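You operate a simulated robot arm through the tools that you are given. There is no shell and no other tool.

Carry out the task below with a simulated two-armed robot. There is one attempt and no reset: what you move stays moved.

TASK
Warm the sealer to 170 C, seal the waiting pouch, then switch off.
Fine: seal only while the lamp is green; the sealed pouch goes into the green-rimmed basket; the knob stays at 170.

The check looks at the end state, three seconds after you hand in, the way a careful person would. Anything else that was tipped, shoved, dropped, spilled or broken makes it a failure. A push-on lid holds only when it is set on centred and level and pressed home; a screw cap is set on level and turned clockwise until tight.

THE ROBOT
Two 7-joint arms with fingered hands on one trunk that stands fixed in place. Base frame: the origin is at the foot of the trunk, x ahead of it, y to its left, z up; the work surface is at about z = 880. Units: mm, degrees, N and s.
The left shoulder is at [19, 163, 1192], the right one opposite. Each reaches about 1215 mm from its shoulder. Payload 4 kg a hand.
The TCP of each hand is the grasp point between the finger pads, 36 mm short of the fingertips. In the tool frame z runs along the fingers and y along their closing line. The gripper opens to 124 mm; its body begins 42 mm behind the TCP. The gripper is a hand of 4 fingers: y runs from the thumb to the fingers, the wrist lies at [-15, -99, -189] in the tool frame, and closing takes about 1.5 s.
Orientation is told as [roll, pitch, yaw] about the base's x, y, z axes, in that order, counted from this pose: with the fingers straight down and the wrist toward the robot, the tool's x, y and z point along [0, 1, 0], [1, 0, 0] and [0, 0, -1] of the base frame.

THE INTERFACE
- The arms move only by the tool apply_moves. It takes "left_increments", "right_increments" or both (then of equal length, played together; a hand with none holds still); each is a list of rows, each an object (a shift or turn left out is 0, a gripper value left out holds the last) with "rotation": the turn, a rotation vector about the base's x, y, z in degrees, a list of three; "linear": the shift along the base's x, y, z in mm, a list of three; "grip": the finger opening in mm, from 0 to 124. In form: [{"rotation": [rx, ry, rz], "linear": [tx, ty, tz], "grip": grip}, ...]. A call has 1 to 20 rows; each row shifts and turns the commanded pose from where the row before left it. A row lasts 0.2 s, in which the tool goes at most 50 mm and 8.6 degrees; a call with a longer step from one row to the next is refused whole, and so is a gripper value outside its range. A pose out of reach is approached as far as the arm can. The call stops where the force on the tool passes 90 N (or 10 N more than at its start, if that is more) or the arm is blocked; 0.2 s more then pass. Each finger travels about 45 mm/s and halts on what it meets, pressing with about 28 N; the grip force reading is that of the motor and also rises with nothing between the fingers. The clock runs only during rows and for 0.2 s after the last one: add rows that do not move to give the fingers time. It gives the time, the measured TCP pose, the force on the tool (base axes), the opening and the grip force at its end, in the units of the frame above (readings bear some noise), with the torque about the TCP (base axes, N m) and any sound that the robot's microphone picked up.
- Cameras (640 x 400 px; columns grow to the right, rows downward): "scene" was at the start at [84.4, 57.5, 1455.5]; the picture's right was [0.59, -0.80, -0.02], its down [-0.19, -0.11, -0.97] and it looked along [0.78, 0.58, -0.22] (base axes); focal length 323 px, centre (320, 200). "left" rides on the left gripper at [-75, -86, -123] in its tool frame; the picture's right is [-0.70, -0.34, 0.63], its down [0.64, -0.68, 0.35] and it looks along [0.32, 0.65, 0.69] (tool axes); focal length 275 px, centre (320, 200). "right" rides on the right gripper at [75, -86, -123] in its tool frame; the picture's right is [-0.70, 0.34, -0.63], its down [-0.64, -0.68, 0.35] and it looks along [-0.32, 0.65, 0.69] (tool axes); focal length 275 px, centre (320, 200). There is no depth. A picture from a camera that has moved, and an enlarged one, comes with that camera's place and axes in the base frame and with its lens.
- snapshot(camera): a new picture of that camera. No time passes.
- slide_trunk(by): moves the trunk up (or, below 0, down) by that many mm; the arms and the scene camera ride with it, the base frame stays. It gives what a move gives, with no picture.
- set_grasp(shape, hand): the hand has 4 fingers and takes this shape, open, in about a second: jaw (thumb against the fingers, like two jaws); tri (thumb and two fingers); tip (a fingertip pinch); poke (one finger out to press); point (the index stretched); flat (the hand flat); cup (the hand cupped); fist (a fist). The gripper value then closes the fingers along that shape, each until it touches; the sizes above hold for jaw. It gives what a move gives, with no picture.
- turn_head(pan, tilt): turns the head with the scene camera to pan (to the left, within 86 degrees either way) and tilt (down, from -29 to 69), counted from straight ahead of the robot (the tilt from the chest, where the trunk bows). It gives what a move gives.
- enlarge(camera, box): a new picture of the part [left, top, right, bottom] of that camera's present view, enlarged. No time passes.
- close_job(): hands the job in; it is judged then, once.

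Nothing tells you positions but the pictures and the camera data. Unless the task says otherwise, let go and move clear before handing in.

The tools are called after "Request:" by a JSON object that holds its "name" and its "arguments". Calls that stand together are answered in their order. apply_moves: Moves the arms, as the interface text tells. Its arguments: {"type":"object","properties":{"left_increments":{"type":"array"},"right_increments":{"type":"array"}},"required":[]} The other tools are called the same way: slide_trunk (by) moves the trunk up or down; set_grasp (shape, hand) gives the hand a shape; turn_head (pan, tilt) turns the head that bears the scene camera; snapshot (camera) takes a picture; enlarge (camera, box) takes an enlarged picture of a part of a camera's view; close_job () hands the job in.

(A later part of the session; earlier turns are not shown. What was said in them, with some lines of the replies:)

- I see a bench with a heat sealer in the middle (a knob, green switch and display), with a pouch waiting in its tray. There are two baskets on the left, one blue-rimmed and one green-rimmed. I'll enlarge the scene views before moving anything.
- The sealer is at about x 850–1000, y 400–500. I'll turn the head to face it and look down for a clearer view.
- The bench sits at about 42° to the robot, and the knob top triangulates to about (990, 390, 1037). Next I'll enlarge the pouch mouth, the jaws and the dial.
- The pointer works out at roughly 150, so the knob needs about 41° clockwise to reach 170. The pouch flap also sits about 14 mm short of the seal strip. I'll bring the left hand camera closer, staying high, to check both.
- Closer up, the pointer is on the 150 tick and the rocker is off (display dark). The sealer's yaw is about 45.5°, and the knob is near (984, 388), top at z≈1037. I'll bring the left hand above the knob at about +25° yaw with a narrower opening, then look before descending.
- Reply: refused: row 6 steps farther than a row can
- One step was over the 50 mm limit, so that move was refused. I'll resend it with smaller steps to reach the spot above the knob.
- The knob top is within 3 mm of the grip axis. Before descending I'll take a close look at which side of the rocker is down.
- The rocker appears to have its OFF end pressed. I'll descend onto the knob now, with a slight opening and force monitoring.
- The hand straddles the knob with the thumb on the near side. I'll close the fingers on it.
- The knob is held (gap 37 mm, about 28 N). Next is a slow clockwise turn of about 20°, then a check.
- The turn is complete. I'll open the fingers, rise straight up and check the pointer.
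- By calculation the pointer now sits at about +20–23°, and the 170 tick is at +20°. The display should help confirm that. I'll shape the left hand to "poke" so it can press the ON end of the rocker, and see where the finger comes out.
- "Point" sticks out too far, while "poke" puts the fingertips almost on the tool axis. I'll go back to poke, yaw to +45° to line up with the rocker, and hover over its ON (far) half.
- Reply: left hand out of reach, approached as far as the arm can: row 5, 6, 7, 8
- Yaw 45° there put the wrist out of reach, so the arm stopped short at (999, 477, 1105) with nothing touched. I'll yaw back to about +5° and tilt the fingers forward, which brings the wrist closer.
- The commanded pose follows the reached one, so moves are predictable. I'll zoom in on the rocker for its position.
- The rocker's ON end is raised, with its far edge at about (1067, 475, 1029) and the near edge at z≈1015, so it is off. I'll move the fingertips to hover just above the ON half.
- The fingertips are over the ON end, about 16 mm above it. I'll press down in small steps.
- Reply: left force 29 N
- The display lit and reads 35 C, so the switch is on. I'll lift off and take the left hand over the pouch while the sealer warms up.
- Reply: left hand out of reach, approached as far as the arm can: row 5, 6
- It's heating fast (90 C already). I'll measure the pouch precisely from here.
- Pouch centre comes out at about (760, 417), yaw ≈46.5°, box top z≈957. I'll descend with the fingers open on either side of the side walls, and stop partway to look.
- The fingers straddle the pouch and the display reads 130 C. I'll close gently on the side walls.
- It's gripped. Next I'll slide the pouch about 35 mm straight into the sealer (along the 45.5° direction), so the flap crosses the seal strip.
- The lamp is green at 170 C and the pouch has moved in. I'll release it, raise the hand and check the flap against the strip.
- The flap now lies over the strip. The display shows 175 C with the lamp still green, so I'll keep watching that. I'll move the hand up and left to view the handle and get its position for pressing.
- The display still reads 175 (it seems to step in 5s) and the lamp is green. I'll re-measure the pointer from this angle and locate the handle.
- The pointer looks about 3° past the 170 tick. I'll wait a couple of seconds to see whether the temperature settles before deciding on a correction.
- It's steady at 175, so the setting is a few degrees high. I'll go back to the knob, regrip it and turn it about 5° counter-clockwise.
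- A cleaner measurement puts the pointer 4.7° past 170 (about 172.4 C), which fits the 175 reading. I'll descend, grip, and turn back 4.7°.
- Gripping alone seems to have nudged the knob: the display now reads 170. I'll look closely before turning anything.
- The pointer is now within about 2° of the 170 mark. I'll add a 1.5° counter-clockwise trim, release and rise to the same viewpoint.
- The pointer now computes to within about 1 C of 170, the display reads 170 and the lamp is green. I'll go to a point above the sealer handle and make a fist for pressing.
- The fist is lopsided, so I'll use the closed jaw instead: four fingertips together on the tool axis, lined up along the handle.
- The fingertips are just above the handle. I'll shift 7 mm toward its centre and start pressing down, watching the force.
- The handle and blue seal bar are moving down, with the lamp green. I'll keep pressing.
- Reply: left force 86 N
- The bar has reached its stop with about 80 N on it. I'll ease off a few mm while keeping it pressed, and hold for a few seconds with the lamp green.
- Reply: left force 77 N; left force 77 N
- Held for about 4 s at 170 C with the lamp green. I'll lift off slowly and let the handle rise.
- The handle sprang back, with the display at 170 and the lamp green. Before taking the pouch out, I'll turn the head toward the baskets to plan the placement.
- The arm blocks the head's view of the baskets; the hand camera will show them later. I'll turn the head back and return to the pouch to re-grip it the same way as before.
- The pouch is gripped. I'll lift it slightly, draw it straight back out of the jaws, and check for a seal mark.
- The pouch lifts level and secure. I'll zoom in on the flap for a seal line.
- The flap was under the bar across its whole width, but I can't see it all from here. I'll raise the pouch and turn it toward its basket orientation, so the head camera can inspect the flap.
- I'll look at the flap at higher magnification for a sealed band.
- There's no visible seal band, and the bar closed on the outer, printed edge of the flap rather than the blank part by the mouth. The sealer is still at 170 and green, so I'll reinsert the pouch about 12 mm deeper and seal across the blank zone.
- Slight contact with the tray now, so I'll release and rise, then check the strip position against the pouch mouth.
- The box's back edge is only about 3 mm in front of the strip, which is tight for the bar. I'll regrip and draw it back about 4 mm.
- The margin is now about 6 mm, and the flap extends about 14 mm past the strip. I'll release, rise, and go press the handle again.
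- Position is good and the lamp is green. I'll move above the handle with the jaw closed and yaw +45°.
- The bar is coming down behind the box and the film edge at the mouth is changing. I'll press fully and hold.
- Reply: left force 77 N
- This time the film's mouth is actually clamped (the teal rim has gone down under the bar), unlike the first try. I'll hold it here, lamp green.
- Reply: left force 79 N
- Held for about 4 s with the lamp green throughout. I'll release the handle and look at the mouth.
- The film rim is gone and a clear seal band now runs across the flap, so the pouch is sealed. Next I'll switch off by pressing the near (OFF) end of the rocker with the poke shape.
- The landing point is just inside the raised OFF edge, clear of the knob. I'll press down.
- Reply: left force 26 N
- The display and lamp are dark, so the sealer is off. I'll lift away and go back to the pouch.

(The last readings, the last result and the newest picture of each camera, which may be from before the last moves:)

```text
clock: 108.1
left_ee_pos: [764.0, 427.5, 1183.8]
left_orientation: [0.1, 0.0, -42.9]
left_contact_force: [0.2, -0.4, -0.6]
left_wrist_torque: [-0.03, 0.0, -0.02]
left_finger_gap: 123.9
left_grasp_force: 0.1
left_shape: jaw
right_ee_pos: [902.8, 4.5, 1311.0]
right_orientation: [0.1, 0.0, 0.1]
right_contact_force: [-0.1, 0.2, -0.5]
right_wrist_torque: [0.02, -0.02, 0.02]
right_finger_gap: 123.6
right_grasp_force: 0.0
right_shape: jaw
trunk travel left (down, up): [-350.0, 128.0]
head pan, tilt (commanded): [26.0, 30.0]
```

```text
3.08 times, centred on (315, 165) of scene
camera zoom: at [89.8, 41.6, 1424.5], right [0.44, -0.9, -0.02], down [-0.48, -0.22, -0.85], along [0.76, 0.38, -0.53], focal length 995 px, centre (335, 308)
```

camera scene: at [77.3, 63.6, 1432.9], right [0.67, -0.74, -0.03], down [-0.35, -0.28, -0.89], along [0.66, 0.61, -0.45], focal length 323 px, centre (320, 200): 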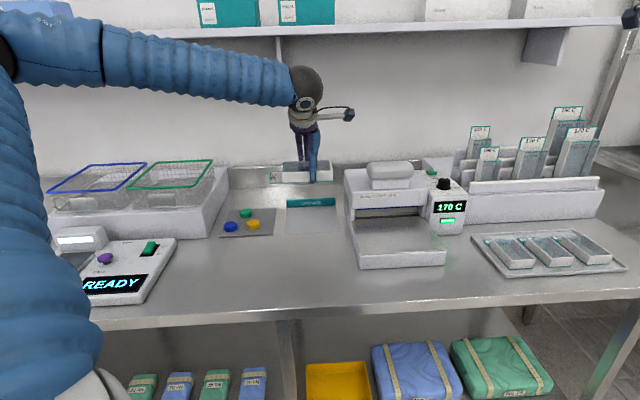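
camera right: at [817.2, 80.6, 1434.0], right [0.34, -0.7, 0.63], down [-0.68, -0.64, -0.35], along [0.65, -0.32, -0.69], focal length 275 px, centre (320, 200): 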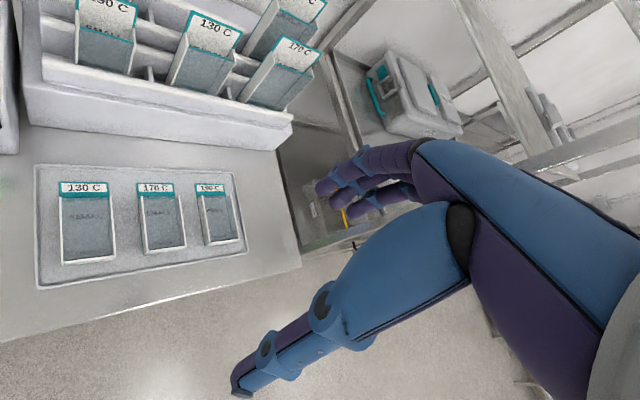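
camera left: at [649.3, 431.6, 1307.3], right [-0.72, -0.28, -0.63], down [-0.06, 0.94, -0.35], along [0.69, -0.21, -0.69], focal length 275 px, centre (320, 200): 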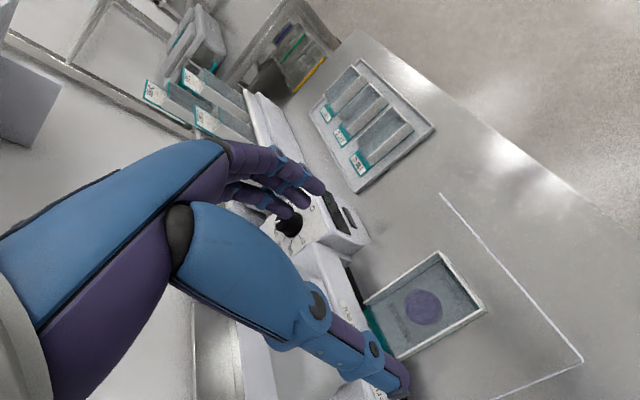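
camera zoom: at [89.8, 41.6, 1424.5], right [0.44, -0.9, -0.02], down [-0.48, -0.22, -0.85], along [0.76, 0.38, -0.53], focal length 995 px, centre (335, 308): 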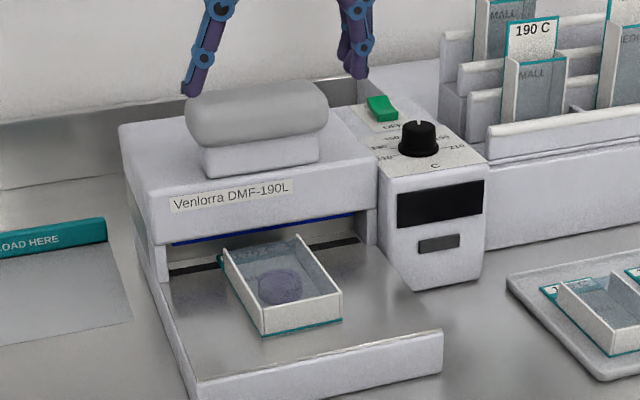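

The sealer stays off. I'll descend on the pouch and grip it as before.

Request:
{"name": "apply_moves", "arguments": {"left_increments": [{"linear": [5, 5, -40]}, {"linear": [5, 5, -40]}, {"linear": [4.5, 4.5, -40]}, {"linear": [0, 0, -40]}, {"linear": [0, 0, -30]}, {"linear": [0, 0, -15]}, {"linear": [0, 0, -7]}, {"grip": 105}, {"grip": 90}, {"grip": 78}, {"grip": 68}, {"grip": 68}, {"grip": 68}, {"grip": 68}]}}

Request:
{"name": "enlarge", "arguments": {"camera": "scene", "box": [250, 120, 370, 230]}}

Request:
{"name": "enlarge", "arguments": {"camera": "left", "box": [220, 150, 500, 400]}}

```text
clock: 111.1
left_ee_pos: [779.1, 442.8, 972.1]
left_orientation: [0.0, 0.0, -43.0]
left_contact_force: [-0.4, 1.2, 3.1]
left_wrist_torque: [-0.08, -0.11, -0.05]
left_finger_gap: 85.2
left_grasp_force: 28.4
left_shape: jaw
right_ee_pos: [902.8, 5.6, 1311.1]
right_orientation: [0.0, 0.0, 0.0]
right_contact_force: [1.1, -0.3, -0.4]
right_wrist_torque: [-0.03, 0.02, 0.0]
right_finger_gap: 123.6
right_grasp_force: 0.1
right_shape: jaw
trunk travel left (down, up): [-350.0, 128.0]
head pan, tilt (commanded): [26.0, 30.0]
```

```text
3.64 times, centred on (310, 175) of scene
camera zoom: at [89.4, 41.5, 1424.5], right [0.44, -0.9, -0.02], down [-0.48, -0.22, -0.85], along [0.76, 0.38, -0.53], focal length 1176 px, centre (356, 291)
```

zoom: 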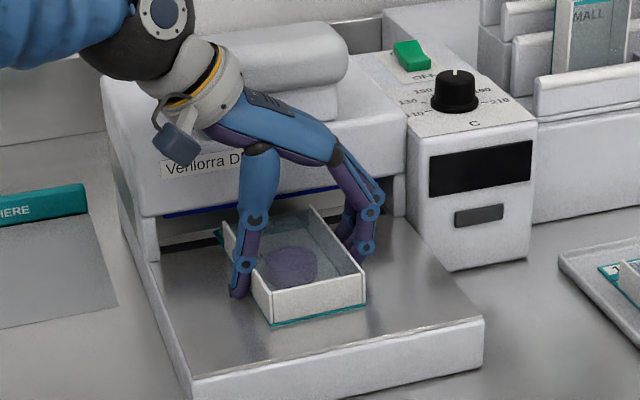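

```text
1.60 times, centred on (360, 275) of left
camera zoom: at [662.8, 446.1, 1095.9], right [-0.72, -0.28, -0.63], down [-0.06, 0.94, -0.35], along [0.69, -0.21, -0.69], focal length 440 px, centre (256, 80)
```

zoom: 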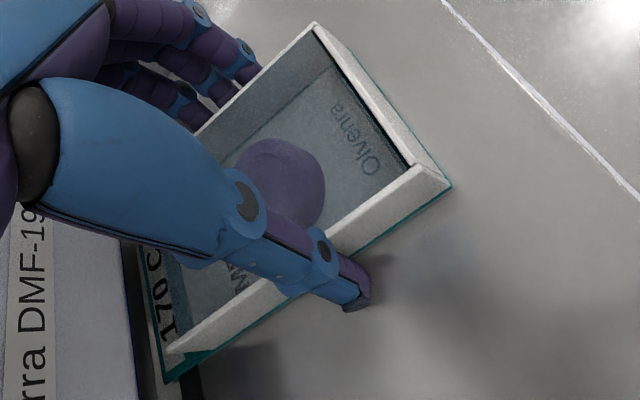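

The grip is good and the seal band is visible beside the "170 C" print. I'll draw the pouch out, lift it, and carry it toward the baskets by the same path.

Request:
{"name": "apply_moves", "arguments": {"left_increments": [{"linear": [-3, -3, 3]}, {"linear": [-6, -6, 2]}, {"linear": [-7, -7, 2]}, {"linear": [-8, -8, 2]}, {"linear": [-8, -8, 2]}, {"linear": [-8, -8, 4]}, {"linear": [0, 0, 15]}, {"linear": [0, 0, 25]}, {"linear": [0, 0, 30]}, {"linear": [0, 0, 30]}, {"linear": [0, 0, 35]}, {"linear": [0, 0, 35]}, {"linear": [0, 0, 0]}]}}

Request:
{"name": "apply_moves", "arguments": {"left_increments": [{"linear": [-10, 18, 2], "rotation": [0, 0, 8]}, {"linear": [-10, 18, 2], "rotation": [0, 0, 8]}, {"linear": [-10, 18, 2], "rotation": [0, 0, 8]}, {"linear": [-10, 18, 2], "rotation": [0, 0, 8]}, {"linear": [-10, 18, 2], "rotation": [0, 0, 8]}, {"linear": [-10, 18, 2], "rotation": [0, 0, 8]}, {"linear": [-10, 18, 2], "rotation": [0, 0, 8]}, {"linear": [-10, 18, 2], "rotation": [0, 0, 8]}, {"linear": [-10, 18, 2], "rotation": [0, 0, 8]}, {"linear": [-10, 18, 2], "rotation": [0, 0, 8]}, {"linear": [-10, 18, 2], "rotation": [0, 0, 8]}, {"linear": [0, 0, 0]}]}}

Request:
{"name": "turn_head", "arguments": {"pan": 45, "tilt": 25}}

Request:
{"name": "snapshot", "arguments": {"camera": "scene"}}

Request:
{"name": "snapshot", "arguments": {"camera": "left"}}

```text
clock: 113.9
left_ee_pos: [738.2, 401.9, 1156.6]
left_orientation: [-0.1, 0.0, -43.1]
left_contact_force: [-0.2, -0.5, 0.3]
left_wrist_torque: [-0.01, 0.03, -0.01]
left_finger_gap: 85.1
left_grasp_force: 28.6
left_shape: jaw
right_ee_pos: [903.5, 5.4, 1311.2]
right_orientation: [-0.1, 0.0, 0.1]
right_contact_force: [-0.6, 0.0, -0.1]
right_wrist_torque: [0.02, 0.0, -0.01]
right_finger_gap: 123.7
right_grasp_force: 0.0
right_shape: jaw
trunk travel left (down, up): [-350.0, 128.0]
head pan, tilt (commanded): [26.0, 30.0]
```

```text
clock: 116.5
left_ee_pos: [627.9, 600.7, 1179.0]
left_orientation: [0.0, 0.0, 45.0]
left_contact_force: [-0.1, -0.3, -0.4]
left_wrist_torque: [-0.04, -0.03, 0.0]
left_finger_gap: 85.3
left_grasp_force: 27.5
left_shape: jaw
right_ee_pos: [902.7, 5.1, 1311.6]
right_orientation: [0.0, 0.1, 0.0]
right_contact_force: [0.7, 0.0, -0.1]
right_wrist_torque: [-0.02, 0.03, -0.02]
right_finger_gap: 123.4
right_grasp_force: 0.0
right_shape: jaw
trunk travel left (down, up): [-350.0, 128.0]
head pan, tilt (commanded): [26.0, 30.0]
```

```text
clock: 117.3
left_ee_pos: [628.7, 600.5, 1178.2]
left_orientation: [-0.1, 0.0, 45.0]
left_contact_force: [0.9, -0.7, -1.0]
left_wrist_torque: [-0.01, 0.02, 0.01]
left_finger_gap: 85.3
left_grasp_force: 28.0
left_shape: jaw
right_ee_pos: [903.0, 6.1, 1311.3]
right_orientation: [0.1, 0.0, 0.0]
right_contact_force: [0.6, 0.6, 0.7]
right_wrist_torque: [0.01, -0.01, -0.03]
right_finger_gap: 123.7
right_grasp_force: 0.0
right_shape: jaw
trunk travel left (down, up): [-350.0, 128.0]
head pan, tilt (commanded): [45.0, 25.0]
```

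```text
taken
camera scene: at [74.0, 67.1, 1433.1], right [0.71, -0.71, -0.03], down [-0.34, -0.3, -0.89], along [0.62, 0.64, -0.45], focal length 323 px, centre (320, 200)
```

scene: 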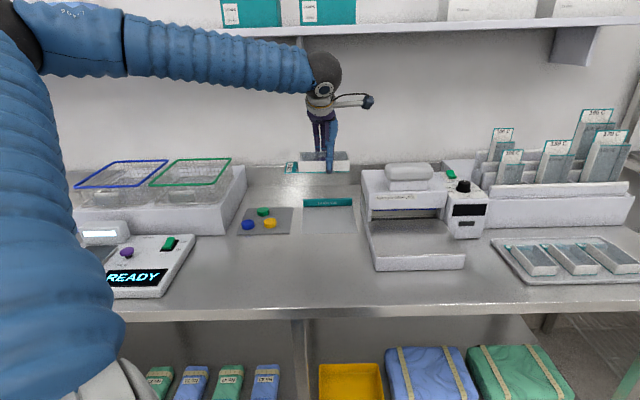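

```text
taken
camera left: at [619.1, 487.3, 1302.5], right [0.25, -0.73, -0.63], down [-0.94, -0.03, -0.35], along [0.24, 0.68, -0.69], focal length 275 px, centre (320, 200)
```

left: 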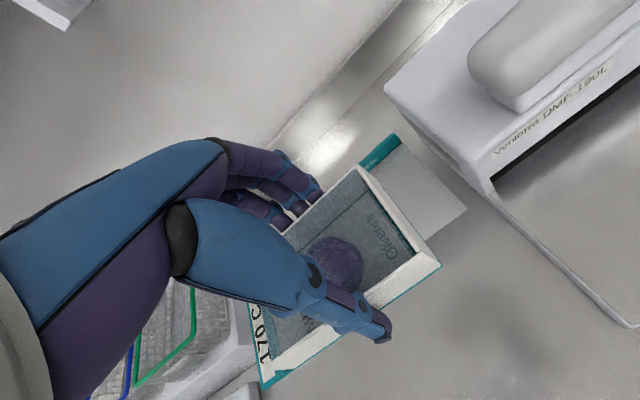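

Request:
{"name": "enlarge", "arguments": {"camera": "scene", "box": [60, 140, 260, 250]}}

Request:
{"name": "enlarge", "arguments": {"camera": "left", "box": [90, 270, 290, 400]}}

Request:
{"name": "enlarge", "arguments": {"camera": "scene", "box": [270, 130, 370, 190]}}

```text
3.20 times, centred on (160, 195) of scene
camera zoom: at [74.0, 67.1, 1433.1], right [0.71, -0.71, -0.03], down [-0.34, -0.3, -0.89], along [0.62, 0.64, -0.45], focal length 1034 px, centre (832, 216)
```

zoom: 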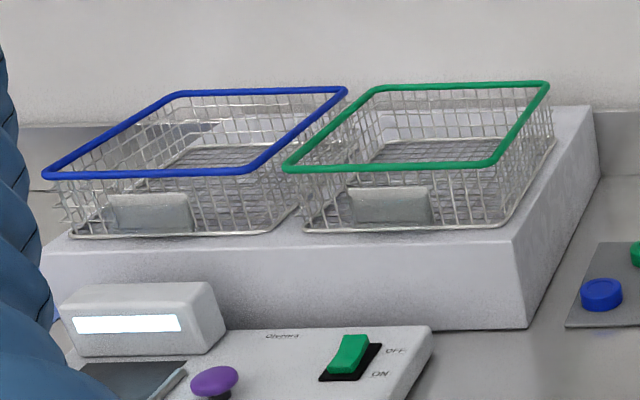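

```text
3.08 times, centred on (190, 335) of left
camera zoom: at [619.1, 487.3, 1302.5], right [0.25, -0.73, -0.63], down [-0.94, -0.03, -0.35], along [0.24, 0.68, -0.69], focal length 847 px, centre (720, -215)
```

zoom: 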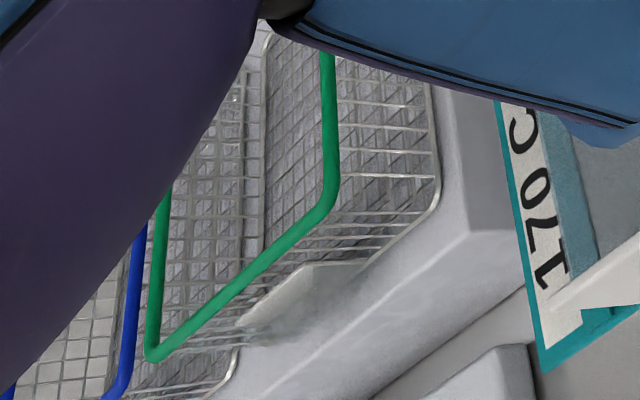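

```text
6.40 times, centred on (320, 160) of scene
camera zoom: at [74.0, 67.1, 1433.1], right [0.71, -0.71, -0.03], down [-0.34, -0.3, -0.89], along [0.62, 0.64, -0.45], focal length 2069 px, centre (320, 456)
```

zoom: 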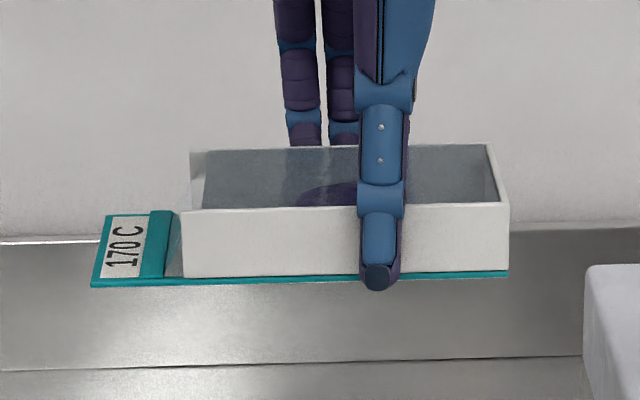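

The sealed band across the flap is now unmistakable. From both cameras the green basket's rim corners are at about (471, 930), (333, 1073), (620, 1088) and (487, 1236), z≈1049, with the floor at about 985. I'll carry the pouch over the basket centre with clearance.

Request:
{"name": "apply_moves", "arguments": {"left_increments": [{"linear": [-8, 28, -3]}, {"linear": [-8, 28, -3]}, {"linear": [-8, 28, -3]}, {"linear": [-8, 28, -3]}, {"linear": [-8, 28, -3]}, {"linear": [-8, 28, -3]}, {"linear": [-8, 28, -3]}, {"linear": [-8, 28, -3]}, {"linear": [-8, 28, -3]}, {"linear": [-8, 28, -3]}, {"linear": [0, 0, 0]}]}}

Request:
{"name": "snapshot", "arguments": {"camera": "left"}}

Request:
{"name": "snapshot", "arguments": {"camera": "scene"}}

```text
clock: 119.7
left_ee_pos: [548.6, 880.0, 1148.8]
left_orientation: [0.0, 0.0, 45.0]
left_contact_force: [-0.5, 0.1, -0.1]
left_wrist_torque: [0.01, 0.02, -0.01]
left_finger_gap: 85.3
left_grasp_force: 28.1
left_shape: jaw
right_ee_pos: [903.3, 5.3, 1310.5]
right_orientation: [0.0, 0.0, 0.1]
right_contact_force: [0.7, -0.4, -0.3]
right_wrist_torque: [-0.01, 0.0, 0.03]
right_finger_gap: 123.9
right_grasp_force: 0.0
right_shape: jaw
trunk travel left (down, up): [-350.0, 128.0]
head pan, tilt (commanded): [45.0, 25.0]
```

```text
taken
camera left: at [539.6, 767.7, 1272.1], right [0.25, -0.73, -0.63], down [-0.94, -0.03, -0.35], along [0.24, 0.68, -0.69], focal length 275 px, centre (320, 200)
```

left: 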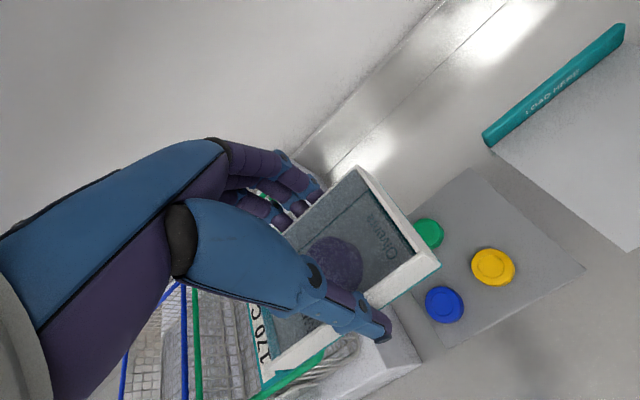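

```text
taken
camera scene: at [74.1, 67.0, 1433.1], right [0.71, -0.71, -0.03], down [-0.34, -0.3, -0.89], along [0.62, 0.64, -0.45], focal length 323 px, centre (320, 200)
```

scene: 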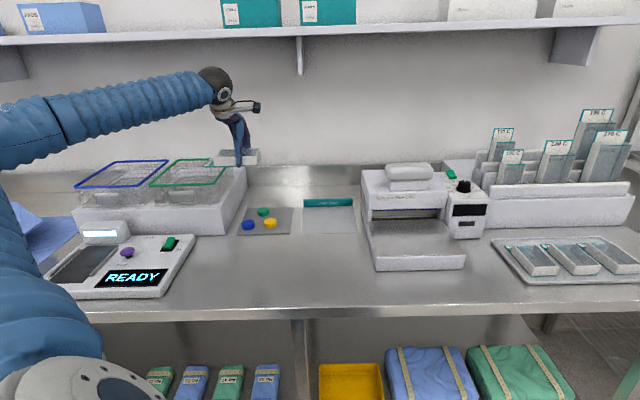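

Request:
{"name": "apply_moves", "arguments": {"left_increments": [{"linear": [-7, 26, -2]}, {"linear": [-7, 26, -2]}, {"linear": [-7, 26, -2]}, {"linear": [-7, 26, -2]}, {"linear": [-7, 26, -2]}, {"linear": [-7, 26, -4]}, {"linear": [-7, 25, -5]}, {"linear": [0, 0, 0]}]}}

Request:
{"name": "snapshot", "arguments": {"camera": "left"}}

Request:
{"name": "enlarge", "arguments": {"camera": "scene", "box": [60, 80, 280, 250]}}

```text
clock: 121.5
left_ee_pos: [500.1, 1061.9, 1130.8]
left_orientation: [0.0, 0.1, 45.0]
left_contact_force: [0.3, -0.1, -0.1]
left_wrist_torque: [0.02, 0.0, 0.0]
left_finger_gap: 85.6
left_grasp_force: 28.4
left_shape: jaw
right_ee_pos: [902.3, 4.4, 1311.1]
right_orientation: [0.0, 0.0, -0.1]
right_contact_force: [0.1, -0.4, -0.5]
right_wrist_torque: [-0.01, -0.01, 0.0]
right_finger_gap: 123.8
right_grasp_force: 0.1
right_shape: jaw
trunk travel left (down, up): [-350.0, 128.0]
head pan, tilt (commanded): [45.0, 25.0]
```

```text
taken
camera left: at [490.0, 949.0, 1253.5], right [0.25, -0.73, -0.63], down [-0.94, -0.03, -0.35], along [0.24, 0.68, -0.69], focal length 275 px, centre (320, 200)
```

left: 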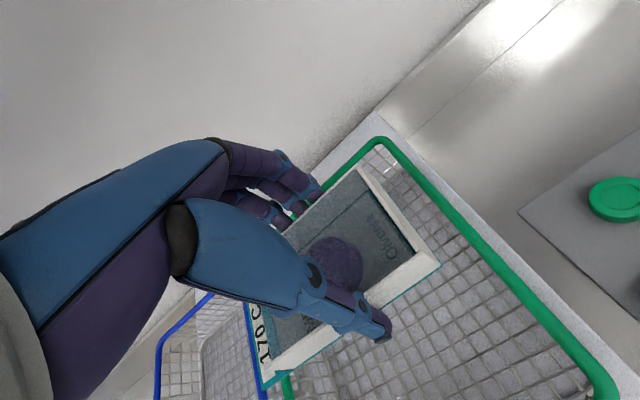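

```text
2.35 times, centred on (170, 165) of scene
camera zoom: at [73.7, 66.8, 1433.1], right [0.71, -0.71, -0.03], down [-0.34, -0.3, -0.89], along [0.62, 0.64, -0.45], focal length 761 px, centre (673, 282)
```

zoom: 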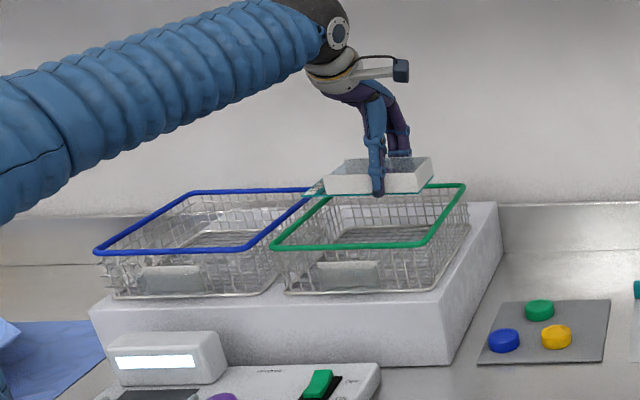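

The pouch sits centred over the green basket, about 20 mm clear of the rim at both ends. I'll lower it in slowly.

Request:
{"name": "apply_moves", "arguments": {"left_increments": [{"linear": [-1, 1, -15]}, {"linear": [0, 0, -15]}, {"linear": [0, 0, -15]}, {"linear": [0, 0, -12]}, {"linear": [0, 0, -12]}, {"linear": [0, 0, -10]}, {"linear": [0, 0, -6]}, {"linear": [0, 0, 0]}]}}

Request:
{"name": "snapshot", "arguments": {"camera": "left"}}

Request:
{"name": "enlarge", "arguments": {"camera": "scene", "box": [120, 120, 260, 230]}}

```text
clock: 123.3
left_ee_pos: [498.7, 1062.0, 1044.0]
left_orientation: [0.0, 0.0, 45.0]
left_contact_force: [-0.2, 0.3, -0.3]
left_wrist_torque: [-0.03, 0.02, 0.03]
left_finger_gap: 85.1
left_grasp_force: 28.2
left_shape: jaw
right_ee_pos: [903.2, 5.7, 1311.0]
right_orientation: [0.0, -0.1, -0.1]
right_contact_force: [0.6, 0.2, -0.7]
right_wrist_torque: [-0.02, 0.02, 0.02]
right_finger_gap: 123.6
right_grasp_force: 0.0
right_shape: jaw
trunk travel left (down, up): [-350.0, 128.0]
head pan, tilt (commanded): [45.0, 25.0]
```

```text
taken
camera left: at [489.3, 949.3, 1167.8], right [0.25, -0.73, -0.63], down [-0.94, -0.03, -0.35], along [0.24, 0.68, -0.69], focal length 275 px, centre (320, 200)
```

left: 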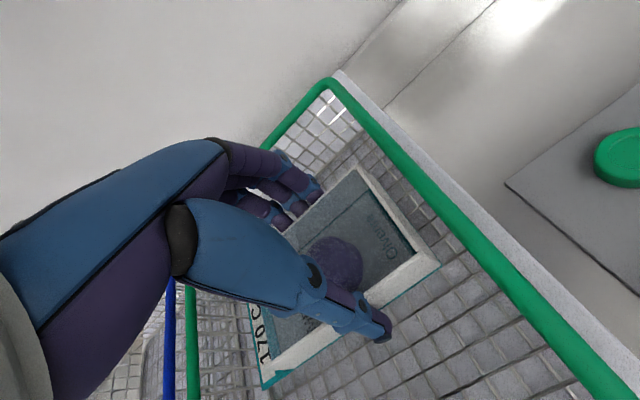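

```text
3.64 times, centred on (190, 175) of scene
camera zoom: at [73.8, 67.3, 1433.1], right [0.71, -0.71, -0.03], down [-0.34, -0.3, -0.89], along [0.62, 0.64, -0.45], focal length 1176 px, centre (793, 291)
```

zoom: 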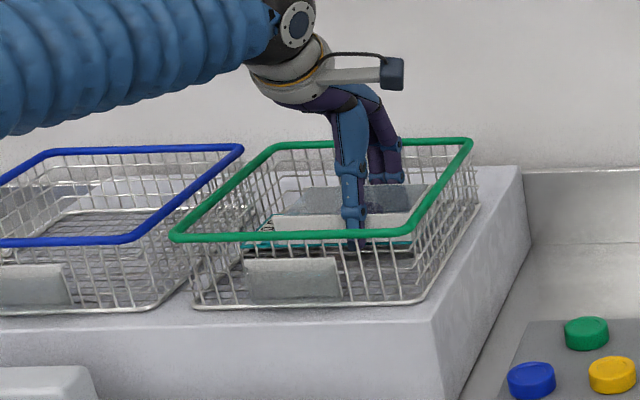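

The pouch is inside the rim. I'll lower in small steps until it touches the basket floor.

Request:
{"name": "apply_moves", "arguments": {"left_increments": [{"linear": [0, 0, -3]}, {"linear": [0, 0, -3]}, {"linear": [0, 0, -3]}, {"linear": [0, 0, 0]}]}}

Request:
{"name": "enlarge", "arguments": {"camera": "scene", "box": [150, 140, 250, 220]}}

```text
clock: 124.3
left_ee_pos: [499.8, 1063.0, 1034.9]
left_orientation: [0.0, 0.0, 45.0]
left_contact_force: [-0.5, -0.4, -0.9]
left_wrist_torque: [-0.03, 0.03, 0.02]
left_finger_gap: 85.3
left_grasp_force: 28.1
left_shape: jaw
right_ee_pos: [903.2, 4.4, 1311.7]
right_orientation: [0.0, -0.1, 0.0]
right_contact_force: [0.7, -0.5, -1.0]
right_wrist_torque: [-0.01, 0.01, 0.01]
right_finger_gap: 123.5
right_grasp_force: 0.1
right_shape: jaw
trunk travel left (down, up): [-350.0, 128.0]
head pan, tilt (commanded): [45.0, 25.0]
```

```text
5.00 times, centred on (200, 180) of scene
camera zoom: at [73.9, 67.3, 1433.1], right [0.71, -0.71, -0.03], down [-0.34, -0.3, -0.89], along [0.62, 0.64, -0.45], focal length 1616 px, centre (920, 300)
```

zoom: 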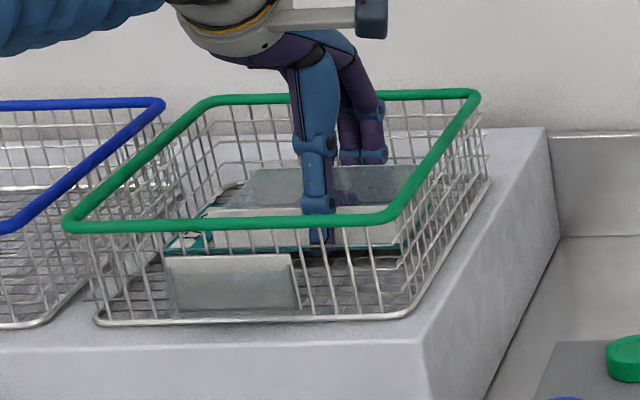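

Request:
{"name": "apply_moves", "arguments": {"left_increments": [{"linear": [0, 0, -2]}, {"linear": [0, 0, -2]}, {"linear": [0, 0, 0]}]}}

```text
clock: 125.1
left_ee_pos: [498.1, 1061.7, 1031.5]
left_orientation: [0.1, 0.0, 45.0]
left_contact_force: [-0.4, -0.5, -0.2]
left_wrist_torque: [-0.03, 0.02, 0.01]
left_finger_gap: 85.2
left_grasp_force: 27.6
left_shape: jaw
right_ee_pos: [903.4, 5.6, 1311.0]
right_orientation: [0.0, 0.0, 0.0]
right_contact_force: [0.6, 0.8, 0.0]
right_wrist_torque: [0.0, -0.02, 0.0]
right_finger_gap: 123.7
right_grasp_force: 0.1
right_shape: jaw
trunk travel left (down, up): [-350.0, 128.0]
head pan, tilt (commanded): [45.0, 25.0]
```

No contact yet; I'm going down in 2 mm steps.

Request:
{"name": "apply_moves", "arguments": {"left_increments": [{"linear": [0, 0, -2]}, {"linear": [0, 0, -2]}, {"linear": [0, 0, 0]}]}}

Request:
{"name": "enlarge", "arguments": {"camera": "left", "box": [230, 140, 500, 400]}}

```text
clock: 125.9
left_ee_pos: [499.8, 1062.0, 1029.0]
left_orientation: [0.0, -0.1, 45.0]
left_contact_force: [-0.4, 1.4, 3.9]
left_wrist_torque: [0.19, -0.17, -0.01]
left_finger_gap: 85.6
left_grasp_force: 28.1
left_shape: jaw
right_ee_pos: [902.4, 4.6, 1311.7]
right_orientation: [0.0, 0.0, 0.0]
right_contact_force: [0.3, 0.4, 0.1]
right_wrist_torque: [0.01, 0.01, 0.02]
right_finger_gap: 123.9
right_grasp_force: 0.0
right_shape: jaw
trunk travel left (down, up): [-350.0, 128.0]
head pan, tilt (commanded): [45.0, 25.0]
```

```text
1.54 times, centred on (365, 270) of left
camera zoom: at [489.0, 948.9, 1152.0], right [0.25, -0.73, -0.63], down [-0.94, -0.03, -0.35], along [0.24, 0.68, -0.69], focal length 424 px, centre (251, 92)
```

zoom: 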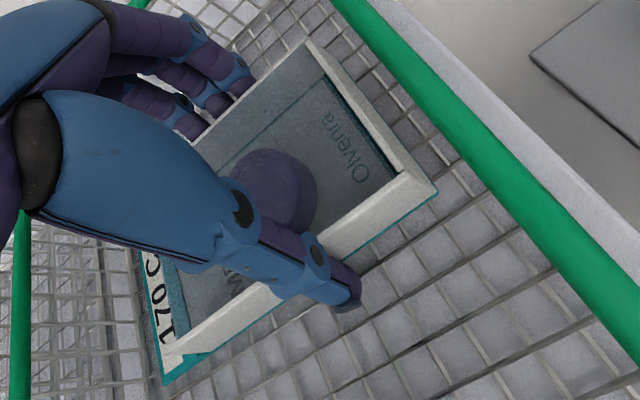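

Light contact with the floor. I'll open the fingers just enough to let go and lift straight out.

Request:
{"name": "apply_moves", "arguments": {"left_increments": [{"linear": [0, 0, -0.5], "grip": 90}, {"grip": 96}, {"grip": 102}, {"grip": 106}, {"grip": 106}, {"linear": [0, 0, 8], "grip": 106}, {"linear": [0, 0, 12], "grip": 106}, {"linear": [0, 0, 20]}, {"linear": [0, 0, 25]}, {"linear": [0, 0, 30]}, {"linear": [0, 0, 20]}, {"linear": [0, 0, 0]}]}}

Request:
{"name": "snapshot", "arguments": {"camera": "left"}}

Request:
{"name": "enlarge", "arguments": {"camera": "scene", "box": [100, 100, 270, 230]}}

```text
clock: 128.5
left_ee_pos: [499.3, 1061.0, 1143.2]
left_orientation: [0.1, 0.0, 45.0]
left_contact_force: [0.8, -1.0, -0.7]
left_wrist_torque: [0.02, 0.01, 0.0]
left_finger_gap: 105.8
left_grasp_force: 0.0
left_shape: jaw
right_ee_pos: [904.1, 6.3, 1311.7]
right_orientation: [0.0, -0.1, -0.1]
right_contact_force: [0.3, 0.0, -0.2]
right_wrist_torque: [-0.03, -0.02, 0.0]
right_finger_gap: 123.8
right_grasp_force: 0.0
right_shape: jaw
trunk travel left (down, up): [-350.0, 128.0]
head pan, tilt (commanded): [45.0, 25.0]
```

```text
taken
camera left: at [488.9, 949.3, 1266.0], right [0.25, -0.73, -0.63], down [-0.94, -0.03, -0.35], along [0.24, 0.68, -0.69], focal length 275 px, centre (320, 200)
```

left: 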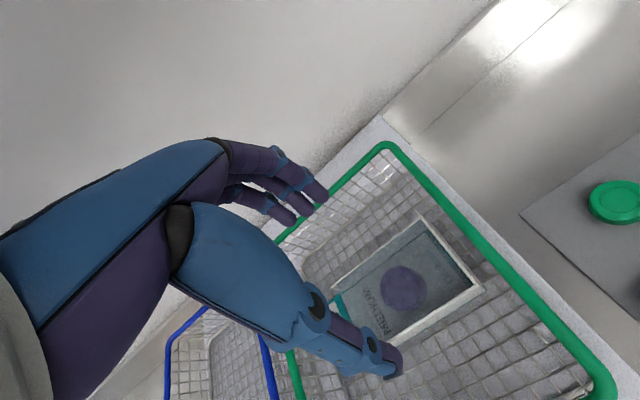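

```text
3.08 times, centred on (185, 165) of scene
camera zoom: at [74.0, 67.4, 1433.1], right [0.71, -0.71, -0.03], down [-0.34, -0.3, -0.89], along [0.62, 0.64, -0.45], focal length 995 px, centre (735, 308)
```

zoom: 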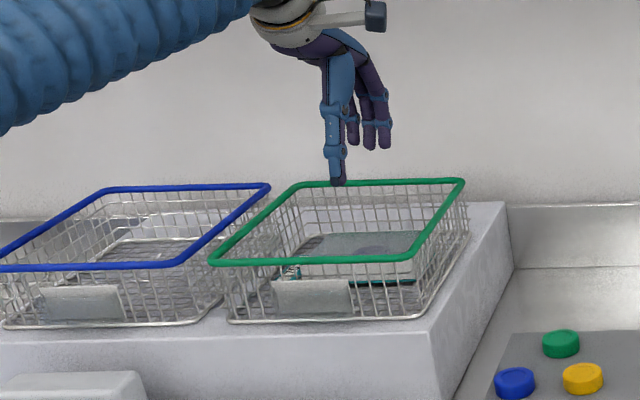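

The sealed pouch lies flat in the green-rimmed basket. I'll move the hand clear and do a final check of the whole bench.

Request:
{"name": "apply_moves", "arguments": {"left_increments": [{"linear": [0, 0, 20]}, {"linear": [4, -15, 10]}, {"linear": [8, -28, 5]}, {"linear": [8, -28, 5]}, {"linear": [8, -28, 5]}, {"linear": [8, -28, 5]}, {"linear": [8, -28, 5]}, {"linear": [8, -28, 5]}, {"linear": [8, -28, 5]}, {"linear": [8, -28, 5]}, {"linear": [8, -28, 5]}, {"linear": [8, -28, 5]}, {"linear": [0, -28, 5], "rotation": [0, 0, -8]}, {"linear": [0, -28, 5], "rotation": [0, 0, -8]}, {"linear": [0, -28, 5], "rotation": [0, 0, -8]}, {"linear": [0, 0, 0], "rotation": [0, 0, -8]}, {"linear": [0, 0, 0], "rotation": [0, 0, -8]}, {"linear": [0, 0, 0]}]}}

Request:
{"name": "snapshot", "arguments": {"camera": "scene"}}

Request:
{"name": "snapshot", "arguments": {"camera": "left"}}

Request:
{"name": "enlarge", "arguments": {"camera": "scene", "box": [430, 150, 510, 260]}}

Request:
{"name": "enlarge", "arguments": {"camera": "scene", "box": [130, 140, 270, 240]}}

```text
clock: 132.3
left_ee_pos: [581.9, 683.2, 1238.1]
left_orientation: [0.0, 0.0, 4.8]
left_contact_force: [-0.4, -0.2, -0.3]
left_wrist_torque: [-0.01, 0.02, 0.0]
left_finger_gap: 105.8
left_grasp_force: 0.0
left_shape: jaw
right_ee_pos: [902.0, 6.3, 1311.5]
right_orientation: [0.1, 0.0, 0.1]
right_contact_force: [-0.1, 0.3, 0.2]
right_wrist_torque: [0.01, 0.02, 0.02]
right_finger_gap: 123.6
right_grasp_force: 0.1
right_shape: jaw
trunk travel left (down, up): [-350.0, 128.0]
head pan, tilt (commanded): [45.0, 25.0]
```

```text
taken
camera scene: at [73.7, 67.1, 1433.1], right [0.71, -0.71, -0.03], down [-0.34, -0.3, -0.89], along [0.62, 0.64, -0.45], focal length 323 px, centre (320, 200)
```

scene: 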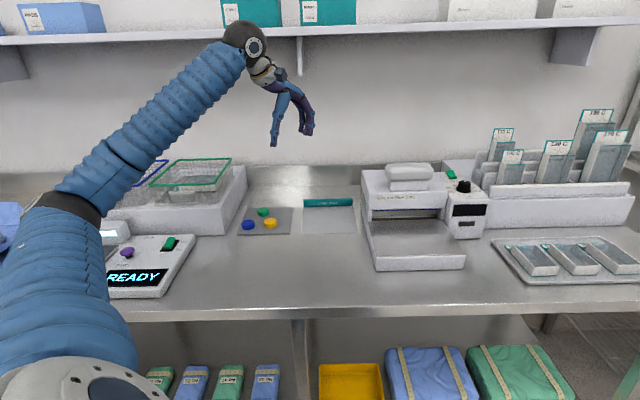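

```text
taken
camera left: at [501.8, 601.8, 1361.0], right [-0.28, -0.72, -0.63], down [-0.73, 0.58, -0.35], along [0.62, 0.37, -0.69], focal length 275 px, centre (320, 200)
```

left: 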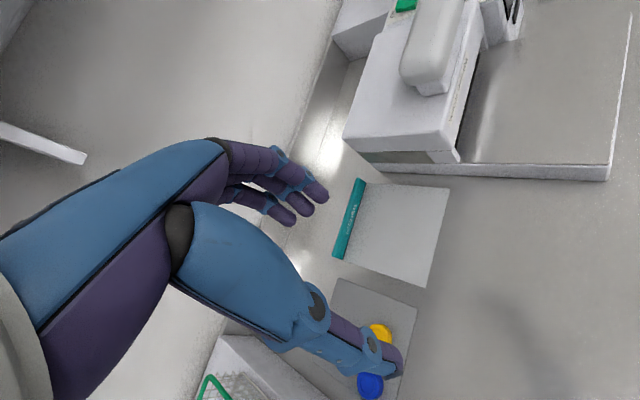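

```text
3.64 times, centred on (470, 205) of scene
camera zoom: at [73.7, 67.1, 1433.1], right [0.71, -0.71, -0.03], down [-0.34, -0.3, -0.89], along [0.62, 0.64, -0.45], focal length 1176 px, centre (-226, 182)
```

zoom: 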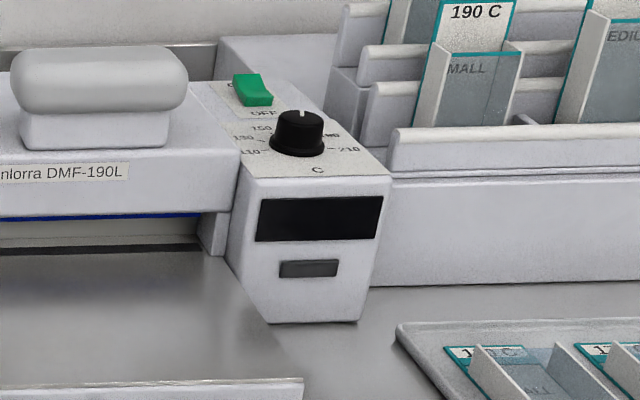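

```text
4.00 times, centred on (200, 190) of scene
camera zoom: at [73.7, 67.1, 1433.1], right [0.71, -0.71, -0.03], down [-0.34, -0.3, -0.89], along [0.62, 0.64, -0.45], focal length 1293 px, centre (800, 240)
```

zoom: 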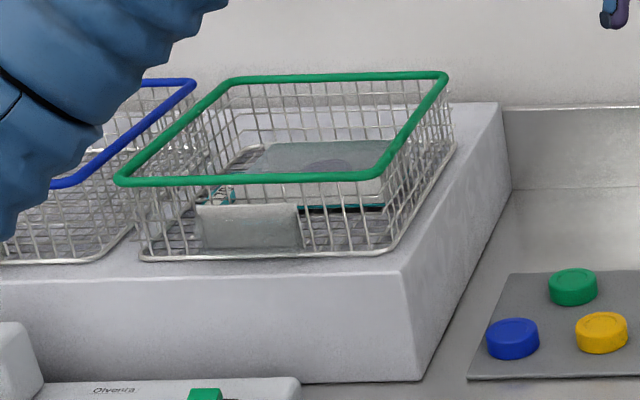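

The bench checks out:
- **Pouch:** sealed, and lying flat in the green-rimmed basket.
- **Sealer:** switched off, display and lamp dark, handle up.
- **Knob:** still at 170.
- **Everything else:** undisturbed, and both hands are clear.

I'm handing in the job.

Request:
{"name": "close_job", "arguments": {}}

```text
The job is handed in.
```

The pouch is sealed and lying flat in the green-rimmed basket, and the sealer is switched off with its display and lamp dark. The job is handed in; I haven't seen the check's verdict.

- **Sealing:** I pressed the handle twice. The first press caught only the outer, printed edge of the flap and left no seal. I pushed the pouch in further and pressed again for about 4 seconds, which left a clear seal band across the flap. The display read 170 C and the lamp was green whenever I looked during both presses.
- **Knob:** my first turn went slightly too far and the display settled at 175. I turned it back before sealing. From the camera views the pointer now sits at about 170–171.
- **Everything else:** nothing else on the bench looked moved, tipped or dropped in the final pictures, and both hands are clear.
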